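You operate a simulated robot arm through the tools that you are given. There is no shell and no other tool. Be economical: measure what you need, move in short steps, check, and stop when the job is done.

You are at the controls of a simulated robot arm. One attempt, no reset.

## Task
Put the hinge block from the top of the grey table and the drop-test cap in the lugged blue crate.

It is judged by the outcome, as a careful person would: the job done as asked, and still so three seconds after it is handed in. It fails if anything else is knocked over, pushed out of place, dropped, spilled or broken. Lids that push on must go on centred and level and be pressed home; caps that screw on are set level and turned clockwise until they are tight.

## Robot
A 7-joint arm with a two-finger parallel gripper, fixed in place. Base frame: the origin is at the foot of the arm, x ahead of it, y to its left, z up; the work surface is at about z = 0. Lengths are in m, angles in degrees, forces in N, time in s.
With the tool pointing down near the work surface it reaches from about 0.24 to 0.62 m from the base axis. Its first joint turns from -66.0 to 66.0 degrees. Payload 2.6 kg.
The TCP is the grasp point between the finger pads, 0.03 m short of the fingertips. In the tool frame z runs along the fingers and y along their closing line. Largest opening 0.094 m; finger width 0.028, thickness 0.01; the body of the gripper, 0.05 by 0.096 m, starts 0.055 m behind the TCP.
Orientation is told as [roll, pitch, yaw] about the base's x, y, z axes, in that order, counted from this pose: with the fingers straight down and closing along the base's y, the tool's x points along the base's -x, its y along +y and its z along -z.

## Interface
- The arm moves only by the tool nudge_tool. Its argument "motion" is a list of rows, each a list of 7 numbers: the shift along the tool's x, y, z in units of 250 mm (1.0 is 250 mm), then the turn, a rotation vector about the tool's x, y, z in units of 45 degrees (1.0 is 45 degrees), then the finger opening in m, from 0 to 0.094. In form: [[x, y, z, rx, ry, rz, jaw], ...]. A call has 1 to 10 rows; each row is the pose to reach, as a shift and turn from the pose commanded when the call began, along the tool's axes at that moment. A call with a number of a shift or a turn outside -1 to 1 is refused whole. A row lasts 0.2 s, in which the tool goes at most 0.05 m and 8.6 degrees; a call with a longer step from one row to the next is refused whole, and so is a gripper value outside its range. Where a pose cannot be reached the arm comes as near as it can. A force on the tool above 40 N (or 10 N above the force at the start of the call, whichever is more), or a blocked arm, ends the call early, and 0.2 s more pass. The fingers move at their own pace (about 0.072 m/s each) and stop on an object; they squeeze with about 43 N. The grip force told is the motor's: it shows also when the fingers shut on nothing. Time passes only in rows, and 0.2 s behind the last, so rows that repeat a pose let the fingers close. It gives the time, the measured TCP pose, the force on the tool (base axes), the opening and the grip force at its end, in the units of the frame above (readings bear some noise), and new pictures: "show" is both (left out), scene, wrist or none.
- Cameras (640 x 400 px; columns grow to the right, rows downward): "scene" is fixed at [0.0198, 0.4285, 0.5519]; the picture's right is [-0.88, -0.47, 0.00], its down [-0.32, 0.60, -0.73] and it looks along [0.34, -0.64, -0.68] (base axes); focal length 273 px, centre (320, 200). "wrist" rides on the gripper at [0.076, 0.014, -0.102] in the tool frame; the picture's right is [-0.18, 0.98, 0.00], its down [-0.75, -0.14, -0.64] and it looks along [-0.63, -0.12, 0.77] (tool axes); focal length 243 px, centre (320, 200). There is no depth. A picture from a camera that has moved, and an enlarged one, comes with that camera's place and axes in the base frame and with its lens.
- inspect(camera, box): a new picture of the part [left, top, right, bottom] of that camera's present view, enlarged. The clock stands still meanwhile.
- job_done(): hands the job in; it is judged then, once.

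Go step by step. Nothing tells you positions but the pictures and the camera data: compare them with the known pose of the tool, close in by small moves and look again before you grip or let go. The budget is 90 turns and 200 pictures, counting those below and the enlarged ones. Unless the task says otherwise, let go and move clear before handing in, and close with one line.

The tools are called after "Emit:" as name(argument=value, ...) on one line, values as JSON. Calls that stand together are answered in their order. nudge_tool: Moves the arm, as the interface text tells. Its arguments: {"type":"object","properties":{"motion":{"type":"array"},"show":{"type":"string","enum":["both","scene","wrist","none"]}},"required":["motion"]} The other tools are called the same way: inspect (camera, box) takes an enlarged picture of a part of a camera's view; job_done () hands the job in.

At the start:

```text
time: 0.0
ee_pos: [0.3475, -0.1393, 0.2823]
ee_rot: [0.0, 0.0, 0.0]
contact_force: [-0.3, -0.2, -0.5]
grip_width: 0.0939
grip_force: 0.1
```

scene: 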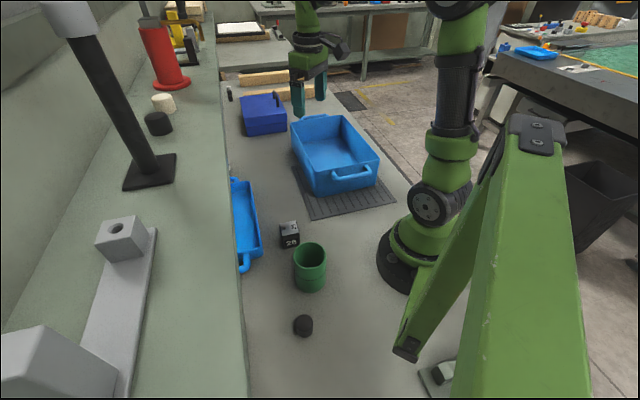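
wrist: 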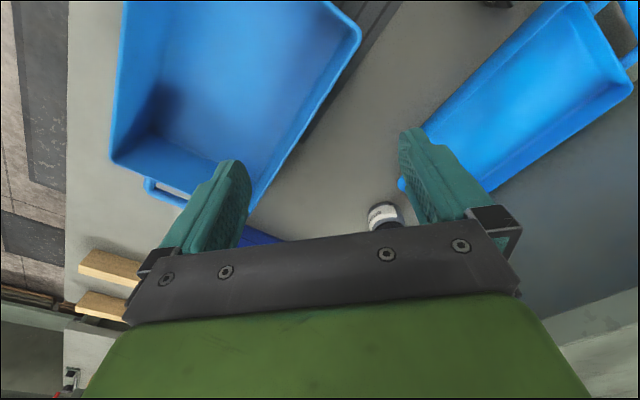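

I see several blue containers and small dark parts on the work surface and a ledge. I'll take enlarged looks first to tell them apart.

Emit:
inspect(camera="scene", box=[220, 160, 380, 260])

Emit:
inspect(camera="scene", box=[220, 220, 380, 360])

Emit:
inspect(camera="scene", box=[120, 60, 300, 190])

Emit:
inspect(camera="scene", box=[220, 70, 420, 220])

Emit:
inspect(camera="wrist", box=[340, 160, 460, 240])

```text
4.00 times, centred on (300, 210) of scene
camera zoom: at [0.0198, 0.4285, 0.5519], right [-0.88, -0.47, 0.0], down [-0.32, 0.6, -0.73], along [0.34, -0.64, -0.68], focal length 1093 px, centre (400, 160)
```

zoom: 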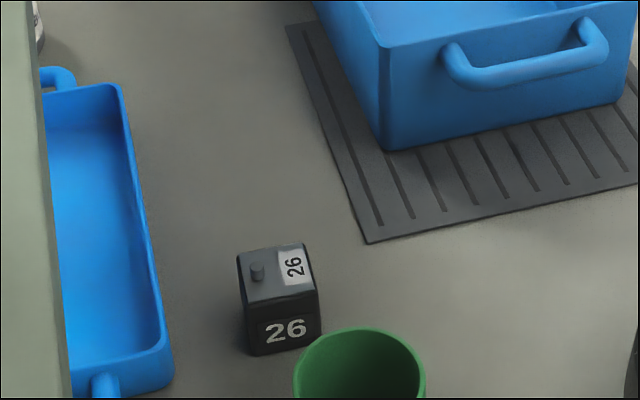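

```text
2.86 times, centred on (300, 290) of scene
camera zoom: at [0.0198, 0.4285, 0.5519], right [-0.88, -0.47, 0.0], down [-0.32, 0.6, -0.73], along [0.34, -0.64, -0.68], focal length 781 px, centre (377, -57)
```

zoom: 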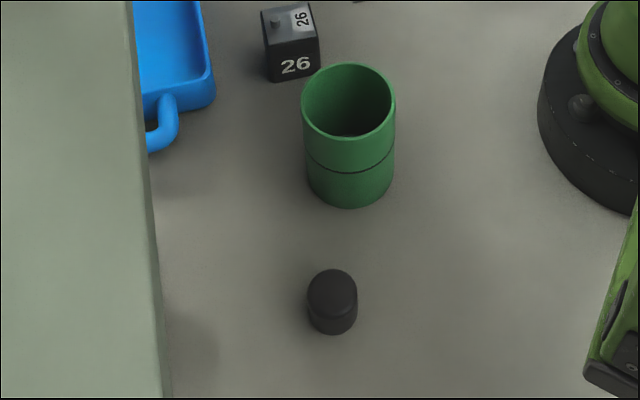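

```text
3.08 times, centred on (210, 125) of scene
camera zoom: at [0.0198, 0.4285, 0.5519], right [-0.88, -0.47, 0.0], down [-0.32, 0.6, -0.73], along [0.34, -0.64, -0.68], focal length 841 px, centre (658, 431)
```

zoom: 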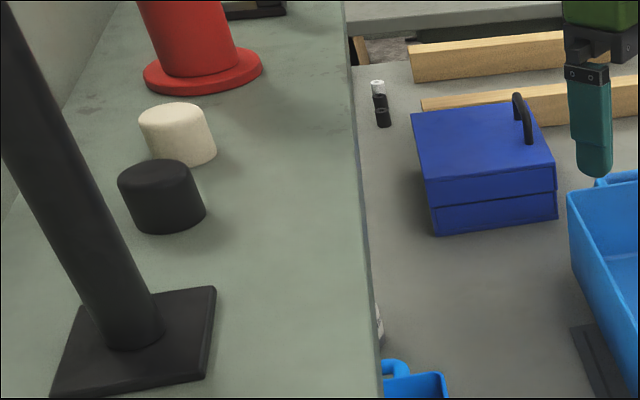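

```text
2.67 times, centred on (320, 145) of scene
camera zoom: at [0.0198, 0.4285, 0.5519], right [-0.88, -0.47, 0.0], down [-0.32, 0.6, -0.73], along [0.34, -0.64, -0.68], focal length 729 px, centre (320, 347)
```

zoom: 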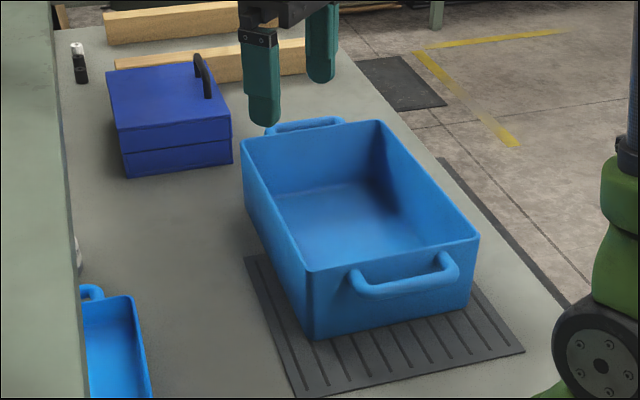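

```text
5.00 times, centred on (400, 200) of wrist
camera zoom: at [0.2724, -0.1268, 0.384], right [0.18, 0.98, 0.0], down [0.75, -0.14, 0.64], along [0.63, -0.12, -0.77], focal length 1213 px, centre (-80, 200)
```

zoom: 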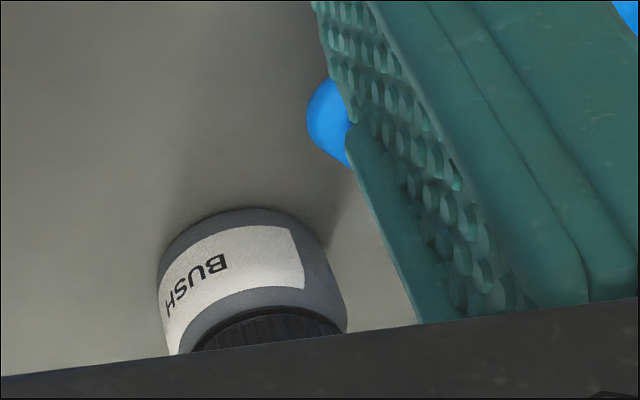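

The 26-marked block is near (0.29, 0.09) and a black cap near (0.15, 0.26). The crate on the mat and the tray under the ledge both have handles, so I'll raise the arm and move it left to survey the rest.

Emit:
nudge_tool(motion=[[0.03, 0.13, -0.06, 0, 0, 0, 0.09], [0.07, 0.27, -0.12, 0, 0, 0, 0.09], [0.1, 0.4, -0.18, 0, 0, 0, 0.09], [0.13, 0.53, -0.24, 0, 0, 0, 0.09], [0.17, 0.67, -0.3, 0, 0, 0, 0.09], [0.2, 0.8, -0.36, 0, 0, 0, 0.09]])

```text
time: 1.4
ee_pos: [0.2974, 0.0611, 0.3735]
ee_rot: [0.0, 0.1, 0.0]
contact_force: [0.3, 0.0, -0.3]
grip_width: 0.0901
grip_force: 0.0
camera wrist: at [0.2221, 0.0743, 0.4745], right [0.19, 0.98, 0.0], down [0.75, -0.14, 0.64], along [0.63, -0.12, -0.77], focal length 243 px, centre (320, 200)
```

scene: 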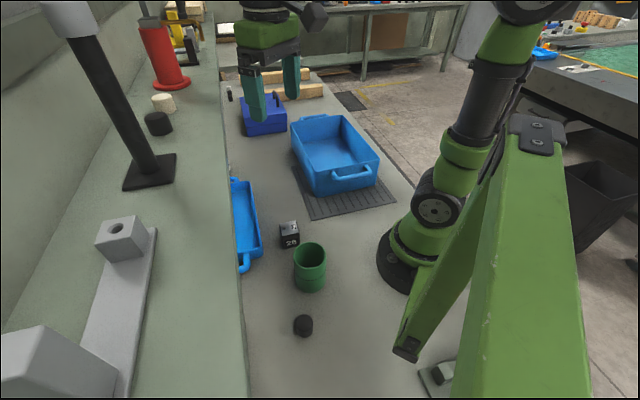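
wrist: 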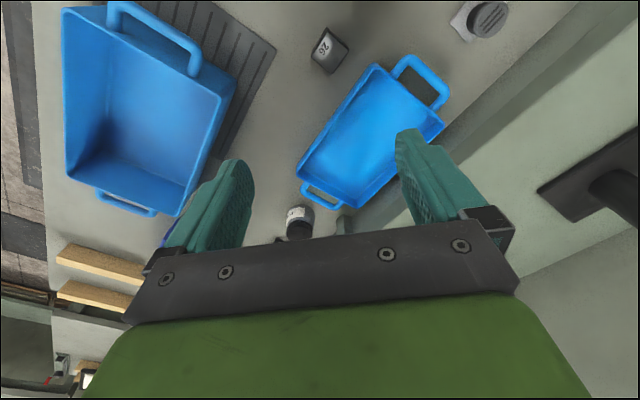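

Emit:
inspect(camera="wrist", box=[420, 0, 580, 100])

Emit:
inspect(camera="wrist", box=[250, 160, 410, 260])

Emit:
inspect(camera="wrist", box=[290, 0, 450, 100])

```text
4.00 times, centred on (500, 50) of wrist
camera zoom: at [0.2221, 0.0743, 0.4745], right [0.19, 0.98, 0.0], down [0.75, -0.14, 0.64], along [0.63, -0.12, -0.77], focal length 970 px, centre (-400, 800)
```

zoom: 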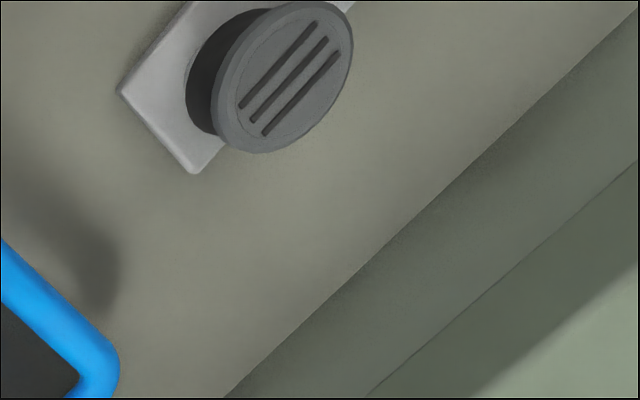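

```text
4.00 times, centred on (330, 210) of wrist
camera zoom: at [0.2221, 0.0743, 0.4745], right [0.19, 0.98, 0.0], down [0.75, -0.14, 0.64], along [0.63, -0.12, -0.77], focal length 970 px, centre (280, 160)
```

zoom: 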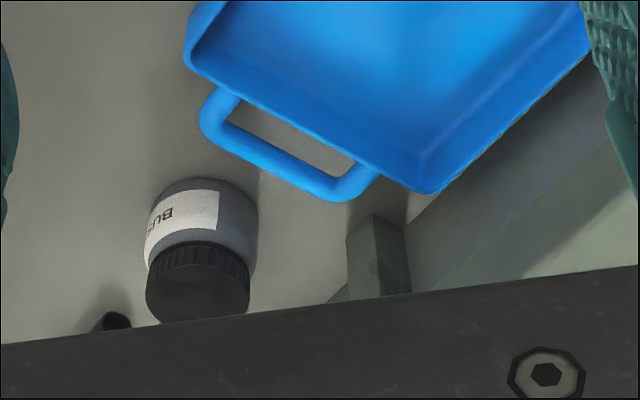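

```text
4.00 times, centred on (370, 50) of wrist
camera zoom: at [0.2221, 0.0743, 0.4745], right [0.19, 0.98, 0.0], down [0.75, -0.14, 0.64], along [0.63, -0.12, -0.77], focal length 970 px, centre (120, 800)
```

zoom: 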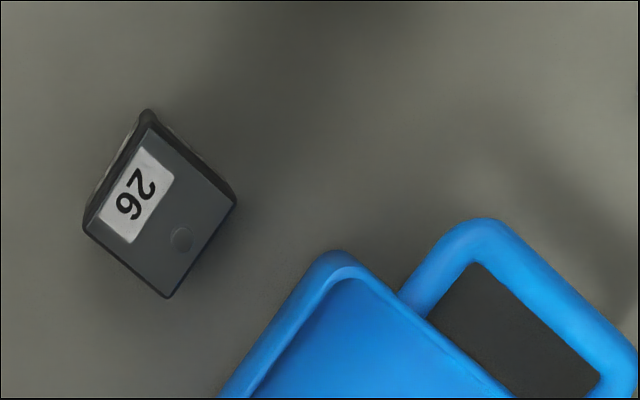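

Under the ledge there's a vented cap on a plate, near (0.32, 0.29). I'll turn the wrist left to see it and the black cap better.

Emit:
nudge_tool(motion=[[0, -0.05, 0, 0, 0, -0.17, 0.09], [0, -0.1, 0, 0, 0, -0.34, 0.09], [0, -0.15, 0, 0, 0, -0.51, 0.09], [0, -0.2, 0, 0, 0, -0.68, 0.09], [0, -0.25, 0, 0, 0, -0.85, 0.09], [0, -0.3, 0, 0, 0, -1.0, 0.09]], show="wrist")

```text
time: 2.8
ee_pos: [0.2983, -0.0145, 0.3716]
ee_rot: [0.0, -0.1, 45.1]
contact_force: [0.2, -0.1, 0.9]
grip_width: 0.0899
grip_force: 0.1
camera wrist: at [0.2347, -0.0597, 0.4739], right [-0.57, 0.82, 0.0], down [0.63, 0.43, 0.64], along [0.53, 0.36, -0.77], focal length 243 px, centre (320, 200)
```

wrist: 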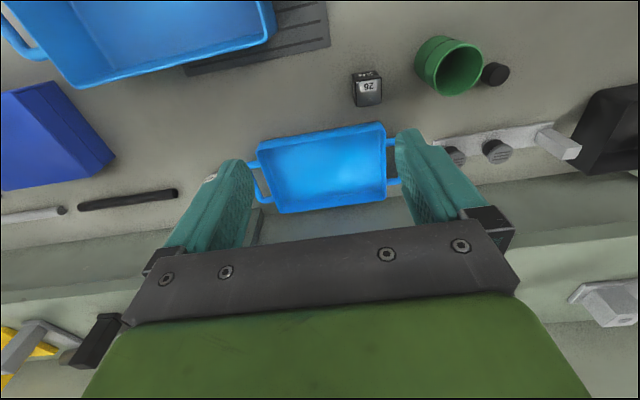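

Emit:
inspect(camera="wrist", box=[400, 20, 640, 190])

Emit:
inspect(camera="wrist", box=[0, 80, 240, 230])

Emit:
inspect(camera="wrist", box=[230, 100, 420, 220])

Emit:
inspect(camera="wrist", box=[330, 20, 530, 120])

```text
2.35 times, centred on (520, 105) of wrist
camera zoom: at [0.2347, -0.0597, 0.4739], right [-0.57, 0.82, 0.0], down [0.63, 0.43, 0.64], along [0.53, 0.36, -0.77], focal length 571 px, centre (-151, 424)
```

zoom: 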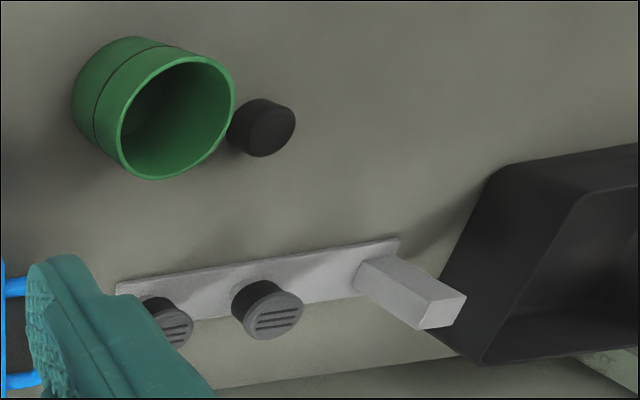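

```text
2.67 times, centred on (120, 155) of wrist
camera zoom: at [0.2347, -0.0597, 0.4739], right [-0.57, 0.82, 0.0], down [0.63, 0.43, 0.64], along [0.53, 0.36, -0.77], focal length 647 px, centre (853, 320)
```

zoom: 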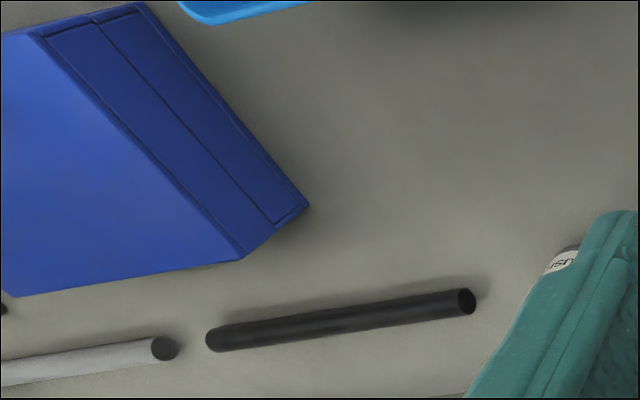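

```text
3.33 times, centred on (325, 160) of wrist
camera zoom: at [0.2347, -0.0597, 0.4739], right [-0.57, 0.82, 0.0], down [0.63, 0.43, 0.64], along [0.53, 0.36, -0.77], focal length 809 px, centre (303, 333)
```

zoom: 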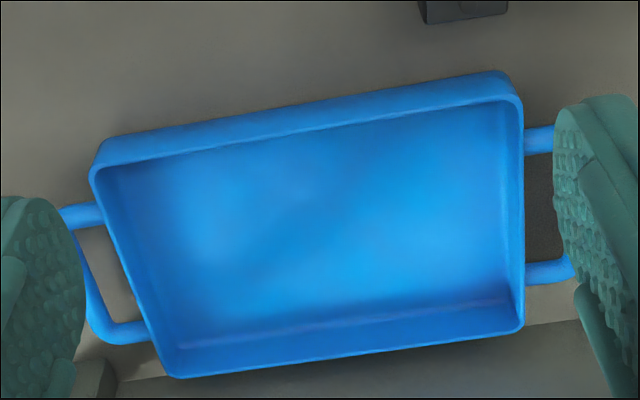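

```text
3.20 times, centred on (430, 70) of wrist
camera zoom: at [0.2347, -0.0597, 0.4739], right [-0.57, 0.82, 0.0], down [0.63, 0.43, 0.64], along [0.53, 0.36, -0.77], focal length 776 px, centre (-32, 616)
```

zoom: 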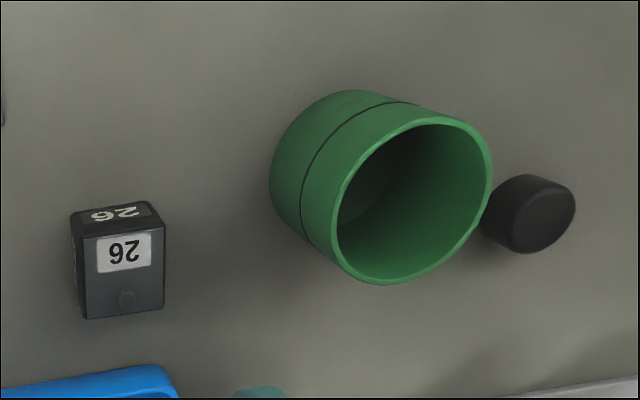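

The block labelled 26 and the loose black cap stand clear on the table. Before choosing, I'll survey the right side and get a good look at both crates' ends.

Emit:
nudge_tool(motion=[[0, 0, 0, 0, 0, 0.17, 0.09], [0, 0, 0, 0, 0, 0.34, 0.09], [0, 0, 0, 0, 0, 0.51, 0.09], [0, 0, 0, 0, 0, 0.68, 0.09], [0, 0, 0, 0, 0, 0.85, 0.09], [0, 0, 0, 0, 0, 1.0, 0.09]], show="none")

Emit:
nudge_tool(motion=[[0.04, 0, 0, 0, 0, 0.17, 0.09], [0.08, 0, 0, 0, 0, 0.34, 0.09], [0.12, 0, 0, 0, 0, 0.51, 0.09], [0.16, 0, 0, 0, 0, 0.68, 0.09], [0.2, 0, 0, 0, 0, 0.85, 0.09], [0.2, 0, 0, 0, 0, 1.0, 0.09]], show="wrist")

```text
time: 4.2
ee_pos: [0.2979, -0.0149, 0.372]
ee_rot: [0.0, 0.0, -0.1]
contact_force: [0.5, 0.2, 0.4]
grip_width: 0.0902
grip_force: 0.0
```

```text
time: 5.6
ee_pos: [0.2484, -0.0153, 0.3721]
ee_rot: [0.0, 0.0, -45.2]
contact_force: [0.4, -0.2, 0.9]
grip_width: 0.0899
grip_force: 0.0
camera wrist: at [0.2047, 0.048, 0.4737], right [0.83, 0.56, 0.0], down [0.43, -0.63, 0.64], along [0.36, -0.53, -0.77], focal length 243 px, centre (320, 200)
```

wrist: 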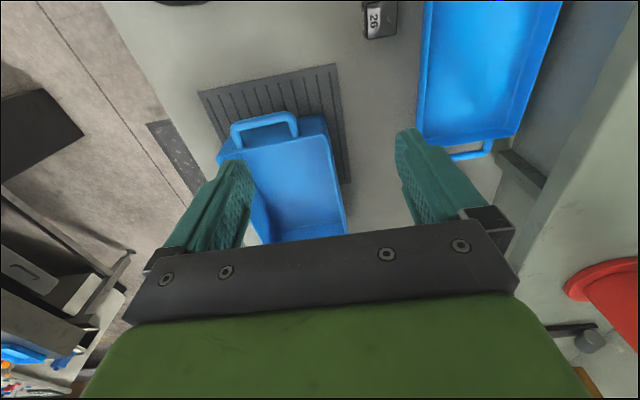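

The deep crate on the ribbed mat with loop lugs is the target crate; the other is a shallow tray and the dark-blue one a lidded toolbox. The block is a ~43 mm cube turned 45° at about (0.290, 0.076), so I'll move above it.

Emit:
nudge_tool(motion=[[0.023, 0.062, 0.13, 0, 0, 0, 0.08], [0.046, 0.125, 0.26, 0, 0, 0, 0.08], [0.07, 0.187, 0.4, 0, 0, 0, 0.08], [0.093, 0.25, 0.53, 0, 0, 0, 0.08], [0.116, 0.31, 0.66, 0, 0, 0, 0.08], [0.139, 0.374, 0.8, 0, 0, 0, 0.08]])

```text
time: 7.0
ee_pos: [0.2902, 0.0754, 0.1714]
ee_rot: [0.0, 0.0, -45.1]
contact_force: [-0.2, 0.5, 0.3]
grip_width: 0.0802
grip_force: 0.2
camera wrist: at [0.2464, 0.1386, 0.2737], right [0.83, 0.56, 0.0], down [0.43, -0.63, 0.64], along [0.36, -0.53, -0.77], focal length 243 px, centre (320, 200)
```

scene: 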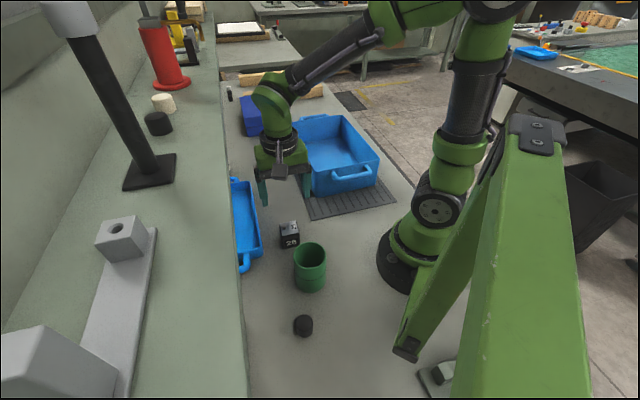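
wrist: 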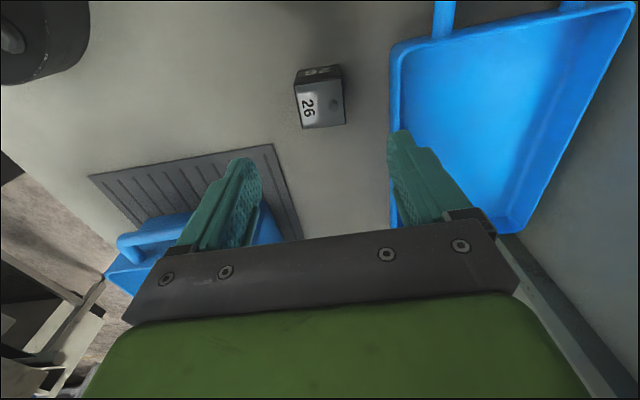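

The block checks out at (0.291, 0.074), edges about 3° off my jaw. I'll correct this, descend and look before gripping.

Emit:
nudge_tool(motion=[[-0.004, 0, 0.12, 0, 0, 0.076, 0.08], [-0.008, 0, 0.24, 0, 0, 0.076, 0.08], [-0.008, 0, 0.36, 0, 0, 0.076, 0.08], [-0.008, 0, 0.46, 0, 0, 0.076, 0.08], [-0.008, 0, 0.54, 0, 0, 0.076, 0.08], [-0.008, 0, 0.595, 0, 0, 0.076, 0.08]])

```text
time: 8.4
ee_pos: [0.2912, 0.0742, 0.0304]
ee_rot: [0.0, 0.0, -48.3]
contact_force: [-2.5, -1.1, 8.5]
grip_width: 0.0799
grip_force: 0.0
stopped in row 6: the force on the tool passed its limit (the readings are from after the stop); the commanded pose is now the measured one
camera wrist: at [0.2512, 0.1402, 0.1322], right [0.86, 0.51, 0.0], down [0.39, -0.66, 0.64], along [0.33, -0.55, -0.77], focal length 243 px, centre (320, 200)
```

scene: 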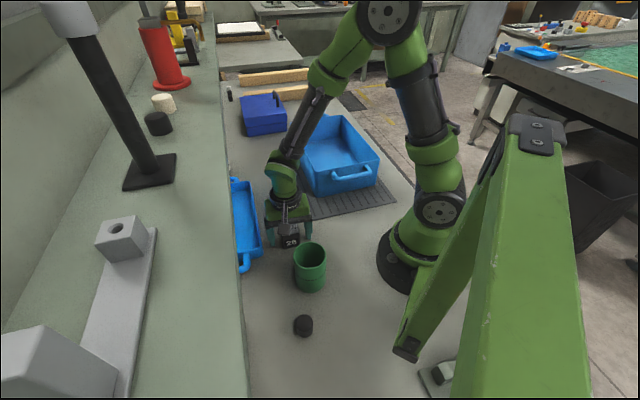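
wrist: 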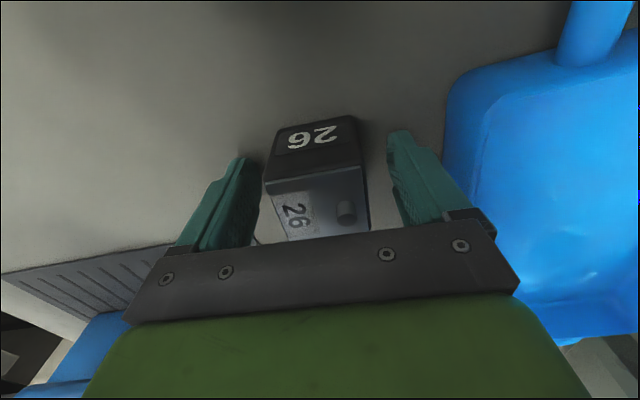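

The fingertips just touched the table (they extend 30 mm past the TCP), and the block sits between the fingers. I'll rise 3 mm and close.

Emit:
nudge_tool(motion=[[0, 0, -0.012, 0, 0, 0, 0.08], [0, 0, -0.012, 0, 0, 0, 0.05], [0, 0, -0.012, 0, 0, 0, 0.03], [0, 0, -0.012, 0, 0, 0, 0.03], [0, 0, -0.012, 0, 0, 0, 0.03]], show="wrist")

```text
time: 9.6
ee_pos: [0.2916, 0.0751, 0.0321]
ee_rot: [0.0, 0.0, -48.4]
contact_force: [-0.8, -1.2, 1.4]
grip_width: 0.0476
grip_force: 43.2
camera wrist: at [0.2514, 0.1402, 0.1347], right [0.86, 0.51, 0.0], down [0.39, -0.66, 0.64], along [0.33, -0.55, -0.77], focal length 243 px, centre (320, 200)
```

wrist: 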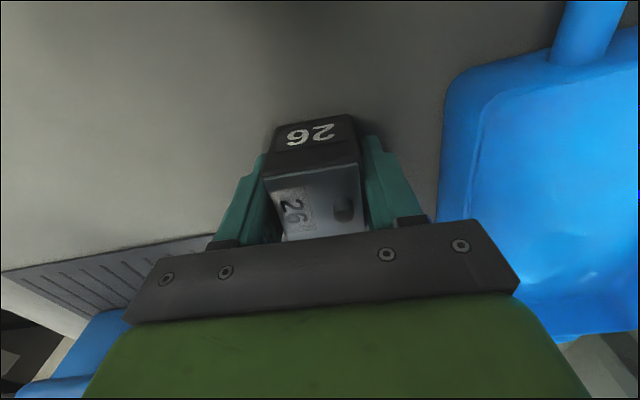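

The block is gripped at 48 mm. I'll lift it and start carrying it toward the crate, whose centre I put near (0.36, -0.285) with the rim at about 0.09.

Emit:
nudge_tool(motion=[[0, 0, -0.15, 0, 0, 0, 0.03], [0, 0, -0.35, 0, 0, 0, 0.03], [0, 0, -0.55, 0, 0, 0, 0.03], [0, 0, -0.7, 0, 0, 0, 0.03], [-0.13, -0.09, -0.7, 0, 0, 0, 0.03], [-0.27, -0.19, -0.7, 0, 0, 0, 0.03], [-0.41, -0.29, -0.7, 0, 0, 0, 0.03], [-0.54, -0.38, -0.7, 0, 0, 0, 0.03]])

```text
time: 11.4
ee_pos: [0.3096, -0.09, 0.2066]
ee_rot: [0.0, 0.0, -48.4]
contact_force: [-0.5, 0.3, -1.1]
grip_width: 0.0301
grip_force: 0.2
camera wrist: at [0.2699, -0.0242, 0.309], right [0.86, 0.52, 0.0], down [0.4, -0.66, 0.64], along [0.33, -0.55, -0.77], focal length 243 px, centre (320, 200)
```

scene: 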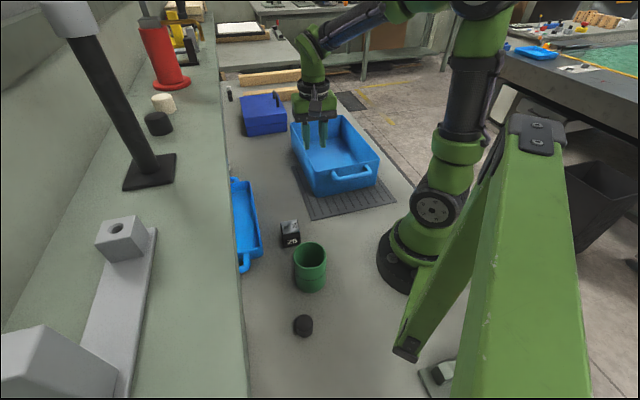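
wrist: 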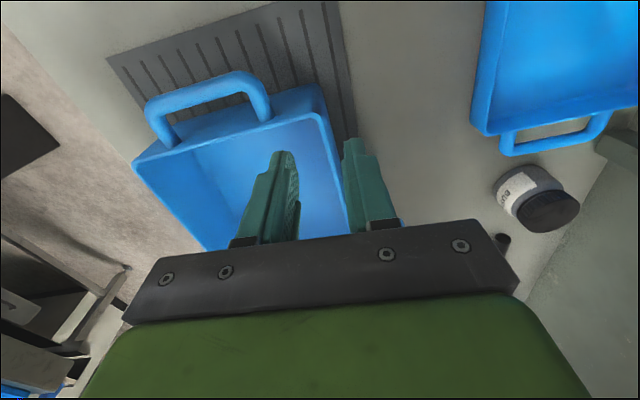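

The block slipped out and has stayed near its old place. I'll look at how it rests now.

Emit:
inspect(camera="scene", box=[250, 205, 330, 255])

```text
8.00 times, centred on (290, 230) of scene
camera zoom: at [0.0198, 0.4286, 0.5519], right [-0.88, -0.47, 0.0], down [-0.32, 0.6, -0.73], along [0.34, -0.64, -0.68], focal length 2186 px, centre (560, -40)
```

zoom: 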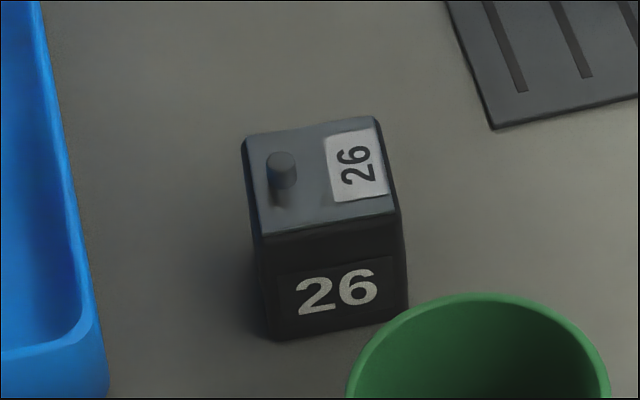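

Emit:
nudge_tool(motion=[[0.13, 0.09, 0, 0, 0, 0, 0.08], [0.27, 0.19, 0, 0, 0, 0, 0.08], [0.41, 0.29, 0, 0, 0, 0, 0.08], [0.54, 0.38, 0, 0, 0, 0, 0.08], [0.54, 0.38, 0.1, 0, 0, 0, 0.08]], show="wrist")

Emit:
inspect(camera="wrist", box=[240, 40, 400, 140])

```text
time: 12.6
ee_pos: [0.2903, 0.0758, 0.1818]
ee_rot: [0.0, 0.0, -48.5]
contact_force: [0.0, -1.3, 0.1]
grip_width: 0.08
grip_force: 0.0
camera wrist: at [0.251, 0.1406, 0.284], right [0.86, 0.51, 0.0], down [0.39, -0.66, 0.64], along [0.33, -0.55, -0.77], focal length 243 px, centre (320, 200)
```

wrist: 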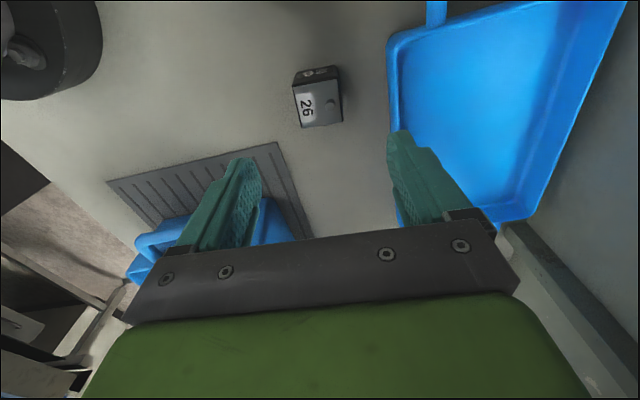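

```text
4.00 times, centred on (320, 90) of wrist
camera zoom: at [0.251, 0.1406, 0.284], right [0.86, 0.51, 0.0], down [0.39, -0.66, 0.64], along [0.33, -0.55, -0.77], focal length 970 px, centre (320, 640)
```

zoom: 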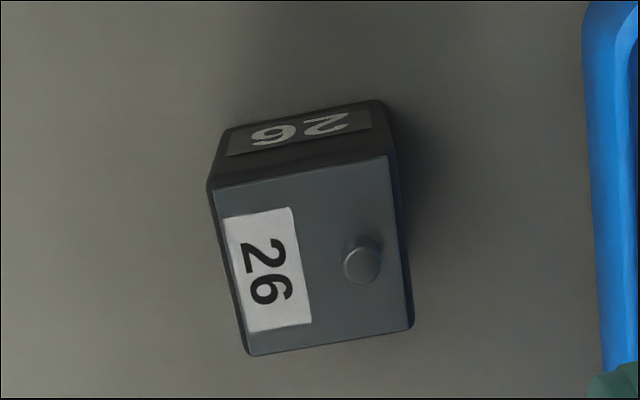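

The block is still upright at (0.291, 0.072). I'll regrip squarely and lift slowly, watching the force and width.

Emit:
nudge_tool(motion=[[-0.013, -0.007, 0.14, 0, 0, 0.027, 0.08], [-0.013, -0.007, 0.28, 0, 0, 0.027, 0.08], [-0.013, -0.007, 0.42, 0, 0, 0.027, 0.08], [-0.013, -0.007, 0.53, 0, 0, 0.027, 0.08], [-0.013, -0.007, 0.594, 0, 0, 0.027, 0.08], [-0.013, -0.007, 0.594, 0, 0, 0.027, 0.05], [-0.013, -0.007, 0.594, 0, 0, 0.027, 0.0], [-0.013, -0.007, 0.594, 0, 0, 0.027, 0.0], [-0.013, -0.007, 0.594, 0, 0, 0.027, 0.0]], show="wrist")

Emit:
nudge_tool(motion=[[0, 0, -0.004, 0, 0, 0, 0.0], [0, 0, -0.01, 0, 0, 0, 0.0], [0, 0, -0.02, 0, 0, 0, 0.0], [0, 0, -0.03, 0, 0, 0, 0.0], [0, 0, -0.03, 0, 0, 0, 0.0]], show="both")

```text
time: 14.6
ee_pos: [0.2916, 0.0725, 0.0342]
ee_rot: [0.0, 0.1, -49.6]
contact_force: [-0.2, -0.4, 0.1]
grip_width: 0.0475
grip_force: 43.3
camera wrist: at [0.2531, 0.1374, 0.1362], right [0.87, 0.5, 0.0], down [0.38, -0.67, 0.64], along [0.32, -0.56, -0.77], focal length 243 px, centre (320, 200)
```

wrist: 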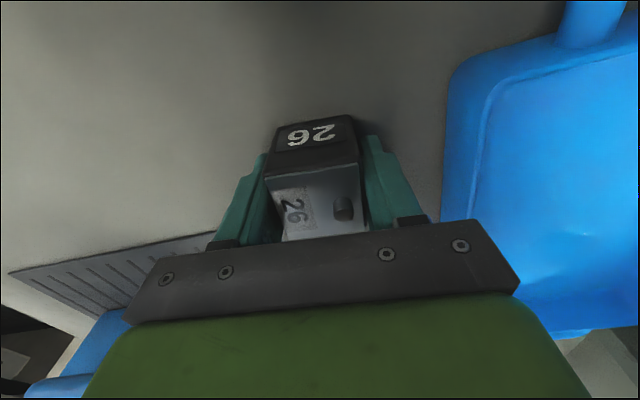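

```text
time: 15.8
ee_pos: [0.2919, 0.0712, 0.0412]
ee_rot: [0.0, 0.1, -49.6]
contact_force: [0.6, -0.3, -0.7]
grip_width: 0.0478
grip_force: 42.9
camera wrist: at [0.2533, 0.1376, 0.144], right [0.87, 0.5, 0.0], down [0.38, -0.67, 0.64], along [0.32, -0.56, -0.77], focal length 243 px, centre (320, 200)
```

scene: 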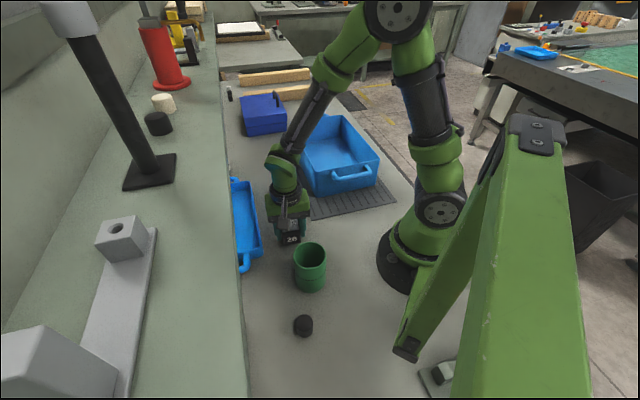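
wrist: 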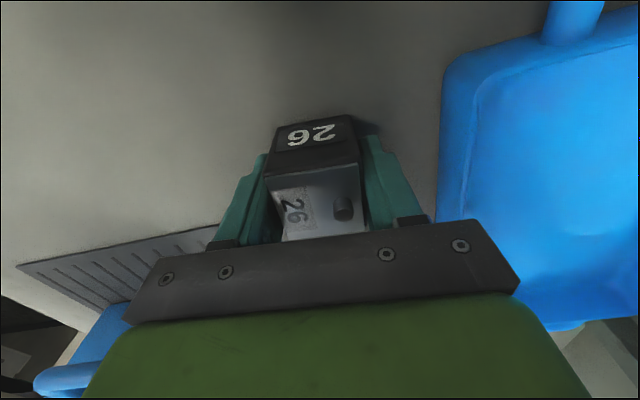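

It's lifting with the grip held. I'll continue slowly up.

Emit:
nudge_tool(motion=[[0, 0, -0.02, 0, 0, 0, 0.0], [0, 0, -0.05, 0, 0, 0, 0.0], [0, 0, -0.09, 0, 0, 0, 0.0], [0, 0, -0.13, 0, 0, 0, 0.0], [0, 0, -0.17, 0, 0, 0, 0.0], [0, 0, -0.2, 0, 0, 0, 0.0]], show="wrist")

```text
time: 17.2
ee_pos: [0.2908, 0.0701, 0.0914]
ee_rot: [0.0, 0.1, -49.6]
contact_force: [0.1, -0.1, -1.3]
grip_width: 0.0477
grip_force: 43.5
camera wrist: at [0.2536, 0.1369, 0.1939], right [0.87, 0.5, 0.0], down [0.38, -0.67, 0.64], along [0.32, -0.56, -0.77], focal length 243 px, centre (320, 200)
```

wrist: 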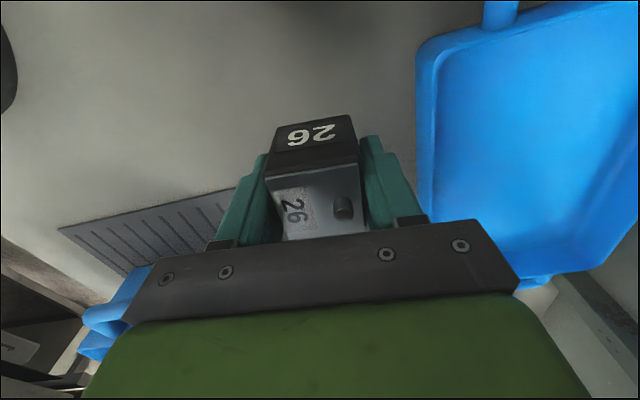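

Emit:
nudge_tool(motion=[[0, 0, -0.03, 0, 0, 0, 0.0], [0, 0, -0.08, 0, 0, 0, 0.0], [-0.01, -0.007, -0.13, 0, 0, 0, 0.0], [-0.03, -0.02, -0.18, 0, 0, 0, 0.0], [-0.07, -0.048, -0.22, 0, 0, 0, 0.0], [-0.12, -0.08, -0.25, 0, 0, 0, 0.0], [-0.18, -0.12, -0.26, 0, 0, 0, 0.0], [-0.24, -0.16, -0.26, 0, 0, 0, 0.0], [-0.29, -0.195, -0.26, 0, 0, 0, 0.0], [-0.32, -0.22, -0.26, 0, 0, 0, 0.0]], show="wrist")

```text
time: 19.4
ee_pos: [0.3005, -0.0252, 0.1566]
ee_rot: [0.0, -0.1, -49.6]
contact_force: [-0.4, -0.2, -1.5]
grip_width: 0.0478
grip_force: 42.4
camera wrist: at [0.263, 0.0408, 0.2588], right [0.87, 0.5, 0.0], down [0.38, -0.67, 0.64], along [0.32, -0.56, -0.77], focal length 243 px, centre (320, 200)
```

wrist: 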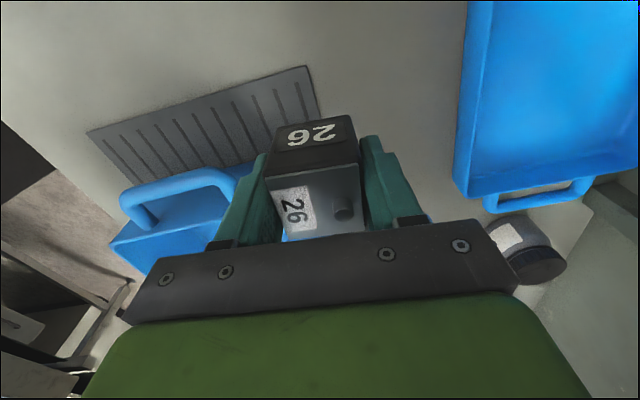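

Emit:
nudge_tool(motion=[[-0.015, -0.01, 0, 0, 0, 0, 0.0], [-0.06, -0.04, 0, 0, 0, 0, 0.0], [-0.12, -0.081, 0, 0, 0, 0, 0.0], [-0.19, -0.129, 0, 0, 0, 0, 0.0], [-0.26, -0.176, 0, 0, 0, 0, 0.0], [-0.33, -0.224, 0, 0, 0, 0, 0.0], [-0.4, -0.271, 0, 0, 0, 0, 0.0], [-0.47, -0.319, 0, 0, 0, 0, 0.0], [-0.53, -0.36, 0, 0, 0, 0, 0.0], [-0.56, -0.38, 0, 0, 0, 0, 0.0]], show="none")

Emit:
nudge_tool(motion=[[-0.02, -0.014, 0, 0, 0, 0, 0.0], [-0.06, -0.041, 0, 0, 0, 0, 0.0], [-0.12, -0.081, 0, 0, 0, 0, 0.0], [-0.17, -0.116, 0, 0, 0, 0, 0.0], [-0.186, -0.126, 0, 0, 0, 0, 0.0]])

```text
time: 21.6
ee_pos: [0.3192, -0.1933, 0.1573]
ee_rot: [0.0, 0.0, -49.6]
contact_force: [0.1, -0.2, -0.4]
grip_width: 0.0476
grip_force: 43.3
```

```text
time: 22.8
ee_pos: [0.3267, -0.2495, 0.1573]
ee_rot: [0.0, 0.0, -49.7]
contact_force: [-0.1, -0.1, -0.6]
grip_width: 0.0477
grip_force: 42.9
camera wrist: at [0.2877, -0.1836, 0.2598], right [0.87, 0.5, 0.0], down [0.38, -0.67, 0.64], along [0.32, -0.56, -0.77], focal length 243 px, centre (320, 200)
```

scene: 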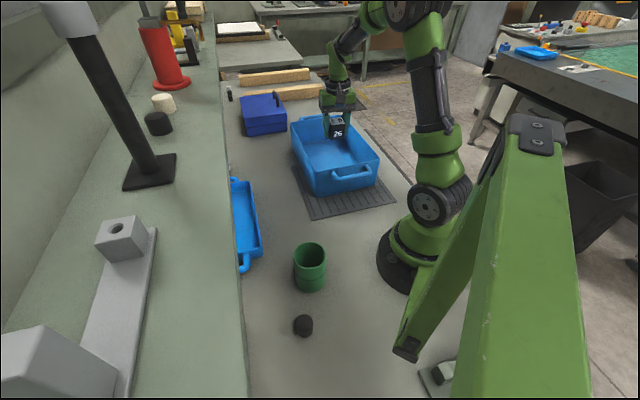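
wrist: 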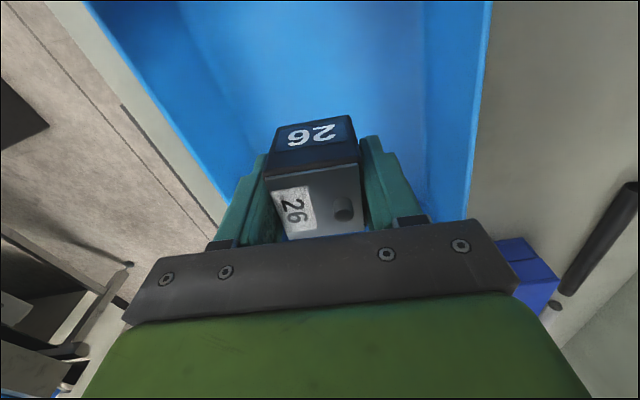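

The block is centred across the crate. I'll lower it slowly.

Emit:
nudge_tool(motion=[[0, 0, 0.03, 0, 0, 0, 0.0], [0, 0, 0.09, 0, 0, 0, 0.0], [0, 0, 0.16, 0, 0, 0, 0.0], [0, 0, 0.23, 0, 0, 0, 0.0], [0, 0, 0.3, 0, 0, 0, 0.0], [0, 0, 0.36, 0, 0, 0, 0.0], [0, 0, 0.41, 0, 0, 0, 0.0], [0, 0, 0.43, 0, 0, 0, 0.0]])

```text
time: 24.6
ee_pos: [0.3268, -0.2488, 0.0493]
ee_rot: [0.0, 0.1, -49.6]
contact_force: [-0.3, 0.2, -1.1]
grip_width: 0.0476
grip_force: 43.4
camera wrist: at [0.2881, -0.1826, 0.1514], right [0.87, 0.5, 0.0], down [0.38, -0.67, 0.64], along [0.32, -0.56, -0.77], focal length 243 px, centre (320, 200)
```

scene: 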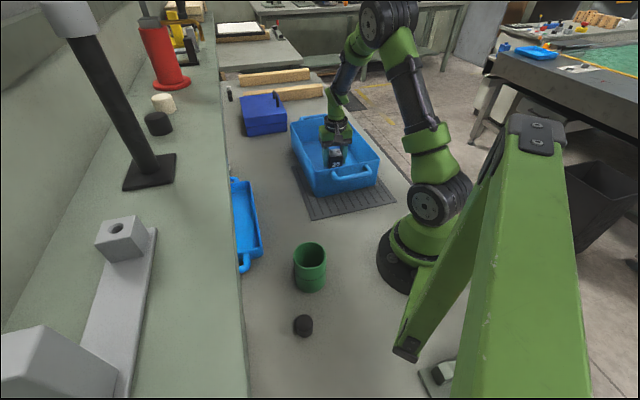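
wrist: 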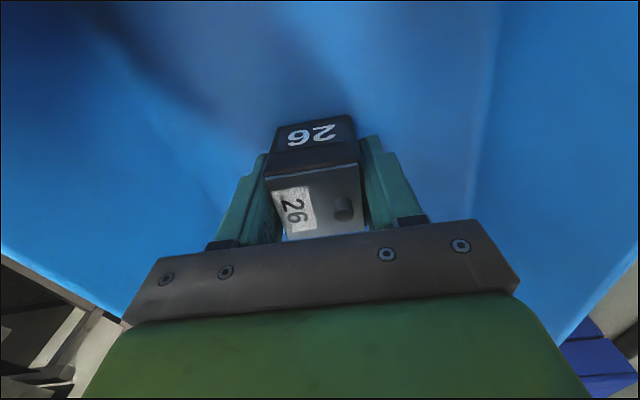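

Now in the crate but not yet touching its floor. I'll go down in millimetres.

Emit:
nudge_tool(motion=[[0, 0, 0.008, 0, 0, 0, 0.0], [0, 0, 0.014, 0, 0, 0, 0.0], [0, 0, 0.02, 0, 0, 0, 0.0], [0, 0, 0.02, 0, 0, 0, 0.0]], show="none")

```text
time: 25.6
ee_pos: [0.3269, -0.2498, 0.0438]
ee_rot: [0.0, 0.1, -49.5]
contact_force: [0.4, 0.4, -0.9]
grip_width: 0.0477
grip_force: 42.5
```

Emit:
nudge_tool(motion=[[0, 0, 0.008, 0, 0, 0, 0.0], [0, 0, 0.014, 0, 0, 0, 0.0], [0, 0, 0.02, 0, 0, 0, 0.0], [0, 0, 0.02, 0, 0, 0, 0.0]], show="none")

```text
time: 26.6
ee_pos: [0.327, -0.2507, 0.042]
ee_rot: [0.1, -0.3, -49.6]
contact_force: [-5.0, 3.1, 33.8]
grip_width: 0.0475
grip_force: 43.2
```

The block is on the crate floor. I'll ease off, release and rise.

Emit:
nudge_tool(motion=[[0, 0, -0.01, 0, 0, 0, 0.04], [0, 0, -0.014, 0, 0, 0, 0.075], [0, 0, -0.014, 0, 0, 0, 0.075], [0, 0, -0.08, 0, 0, 0, 0.075], [0, 0, -0.25, 0, 0, 0, 0.075], [0, 0, -0.43, 0, 0, 0, 0.075], [0, 0, -0.6, 0, 0, 0, 0.075], [0, 0, -0.7, 0, 0, 0, 0.075]])

```text
time: 28.4
ee_pos: [0.326, -0.2497, 0.2141]
ee_rot: [0.0, 0.0, -49.7]
contact_force: [0.6, 1.0, 0.3]
grip_width: 0.0752
grip_force: 0.0
camera wrist: at [0.2871, -0.1831, 0.3165], right [0.87, 0.5, 0.0], down [0.38, -0.67, 0.64], along [0.32, -0.56, -0.77], focal length 243 px, centre (320, 200)
```

scene: 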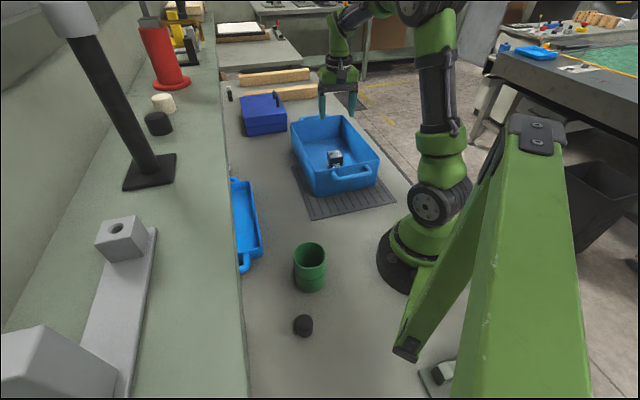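
wrist: 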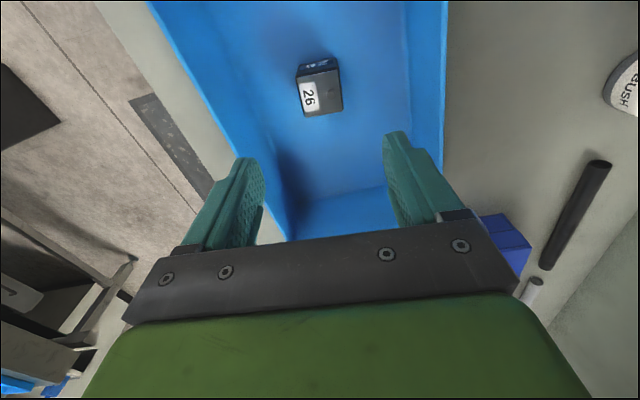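

Block 26 rests upright in the crate. Next is the black cap near (0.154, 0.244); I'll go there at height, turning the wrist on the way.

Emit:
nudge_tool(motion=[[0.122, 0.077, -0.05, 0, 0, -0.143, 0.075], [0.244, 0.154, -0.1, 0, 0, -0.286, 0.075], [0.366, 0.231, -0.15, 0, 0, -0.429, 0.075], [0.489, 0.307, -0.2, 0, 0, -0.571, 0.075], [0.611, 0.384, -0.25, 0, 0, -0.714, 0.075], [0.733, 0.461, -0.3, 0, 0, -0.857, 0.075], [0.855, 0.538, -0.344, 0, 0, -1.0, 0.075]], show="none")

```text
time: 30.0
ee_pos: [0.2898, 0.0007, 0.2996]
ee_rot: [0.0, 0.1, -4.6]
contact_force: [-0.6, 1.2, -0.2]
grip_width: 0.0748
grip_force: 0.2
```

Emit:
nudge_tool(motion=[[0.036, 0.089, 0.017, 0, 0, -0.143, 0.075], [0.071, 0.178, 0.034, 0, 0, -0.286, 0.075], [0.107, 0.267, 0.051, 0, 0, -0.429, 0.075], [0.143, 0.355, 0.069, 0, 0, -0.571, 0.075], [0.179, 0.444, 0.086, 0, 0, -0.714, 0.075], [0.214, 0.533, 0.103, 0, 0, -0.857, 0.075], [0.25, 0.622, 0.12, 0, 0, -1.0, 0.075]])

```text
time: 31.6
ee_pos: [0.2408, 0.1607, 0.2704]
ee_rot: [-0.1, 0.0, 40.6]
contact_force: [0.3, 0.0, 0.4]
grip_width: 0.0749
grip_force: 0.0
camera wrist: at [0.1733, 0.121, 0.3727], right [-0.5, 0.87, 0.0], down [0.67, 0.38, 0.64], along [0.56, 0.32, -0.77], focal length 243 px, centre (320, 200)
```

scene: 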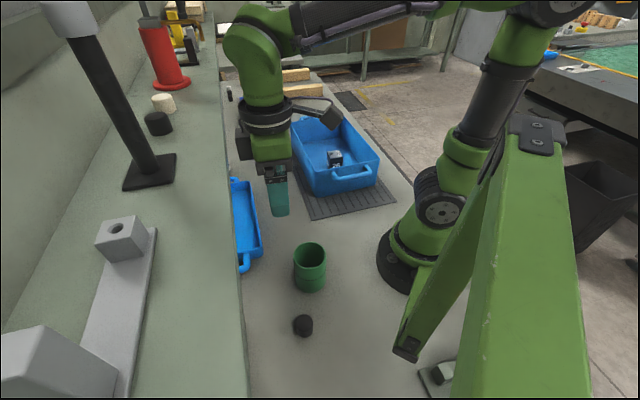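
wrist: 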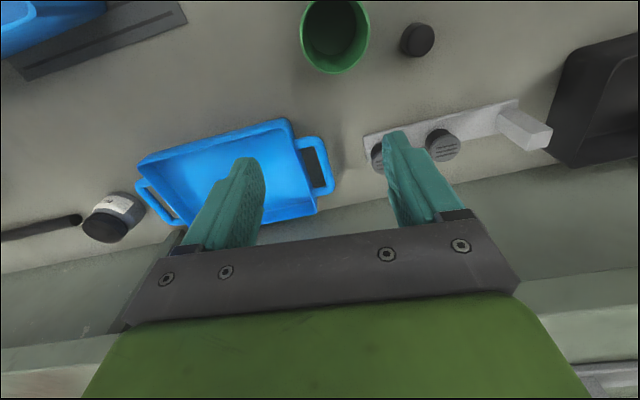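

Emit:
inspect(camera="wrist", box=[290, 0, 450, 100])

Emit:
inspect(camera="wrist", box=[350, 80, 560, 210])

Emit:
inspect(camera="scene", box=[280, 230, 340, 345])

```text
4.00 times, centred on (370, 50) of wrist
camera zoom: at [0.1733, 0.121, 0.3727], right [-0.5, 0.87, 0.0], down [0.67, 0.38, 0.64], along [0.56, 0.32, -0.77], focal length 970 px, centre (120, 800)
```

zoom: 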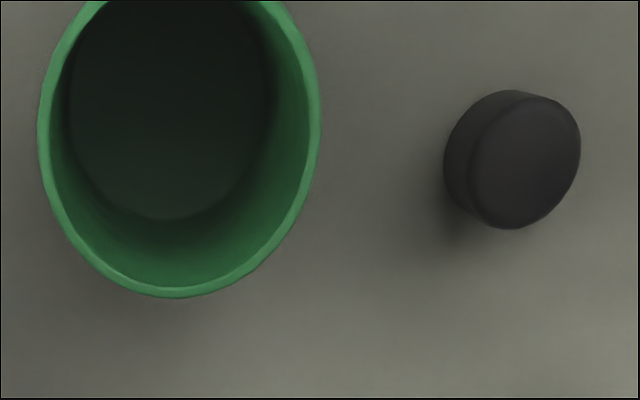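

```text
3.05 times, centred on (455, 145) of wrist
camera zoom: at [0.1733, 0.121, 0.3727], right [-0.5, 0.87, 0.0], down [0.67, 0.38, 0.64], along [0.56, 0.32, -0.77], focal length 739 px, centre (-91, 368)
```

zoom: 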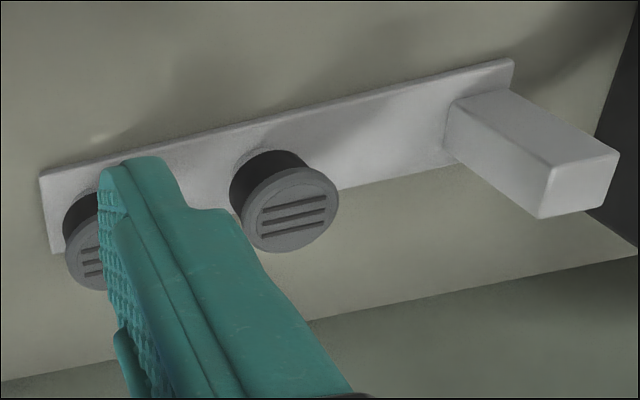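

```text
3.48 times, centred on (310, 288) of scene
camera zoom: at [0.0198, 0.4285, 0.5519], right [-0.88, -0.47, 0.0], down [-0.32, 0.6, -0.73], along [0.34, -0.64, -0.68], focal length 950 px, centre (355, -104)
```

zoom: 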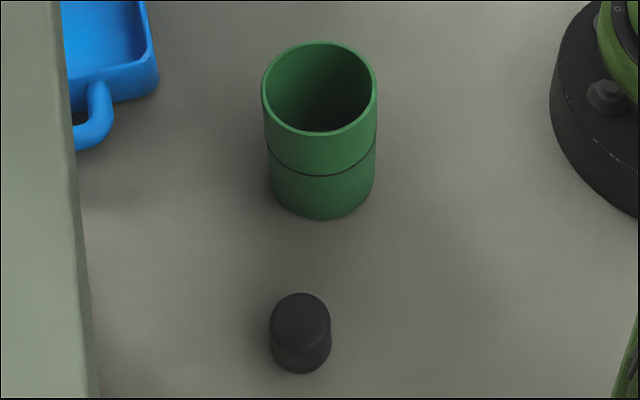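

The cup is empty and the wall jig is fixed, so the loose black cap at about (0.149, 0.248) is the one. I'll move above it.

Emit:
nudge_tool(motion=[[0.01, 0.1, 0.04, 0, 0, -0.127, 0.075], [0.018, 0.2, 0.1, 0, 0, -0.255, 0.075], [0.027, 0.3, 0.2, 0, 0, -0.382, 0.075], [0.036, 0.4, 0.32, 0, 0, -0.509, 0.075], [0.044, 0.47, 0.44, 0, 0, -0.637, 0.075], [0.053, 0.504, 0.56, 0, 0, -0.764, 0.075]])

```text
time: 33.0
ee_pos: [0.1483, 0.2476, 0.1292]
ee_rot: [0.0, 0.0, 74.8]
contact_force: [0.0, 0.2, 0.0]
grip_width: 0.0752
grip_force: 0.0
camera wrist: at [0.1145, 0.1771, 0.2321], right [-0.9, 0.43, 0.0], down [0.33, 0.69, 0.64], along [0.28, 0.58, -0.77], focal length 243 px, centre (320, 200)
```

scene: 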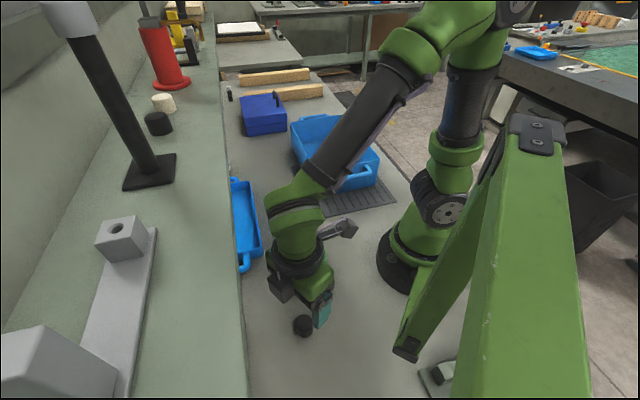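
wrist: 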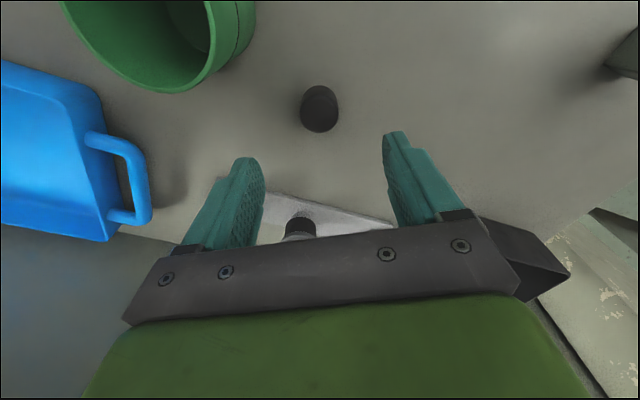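

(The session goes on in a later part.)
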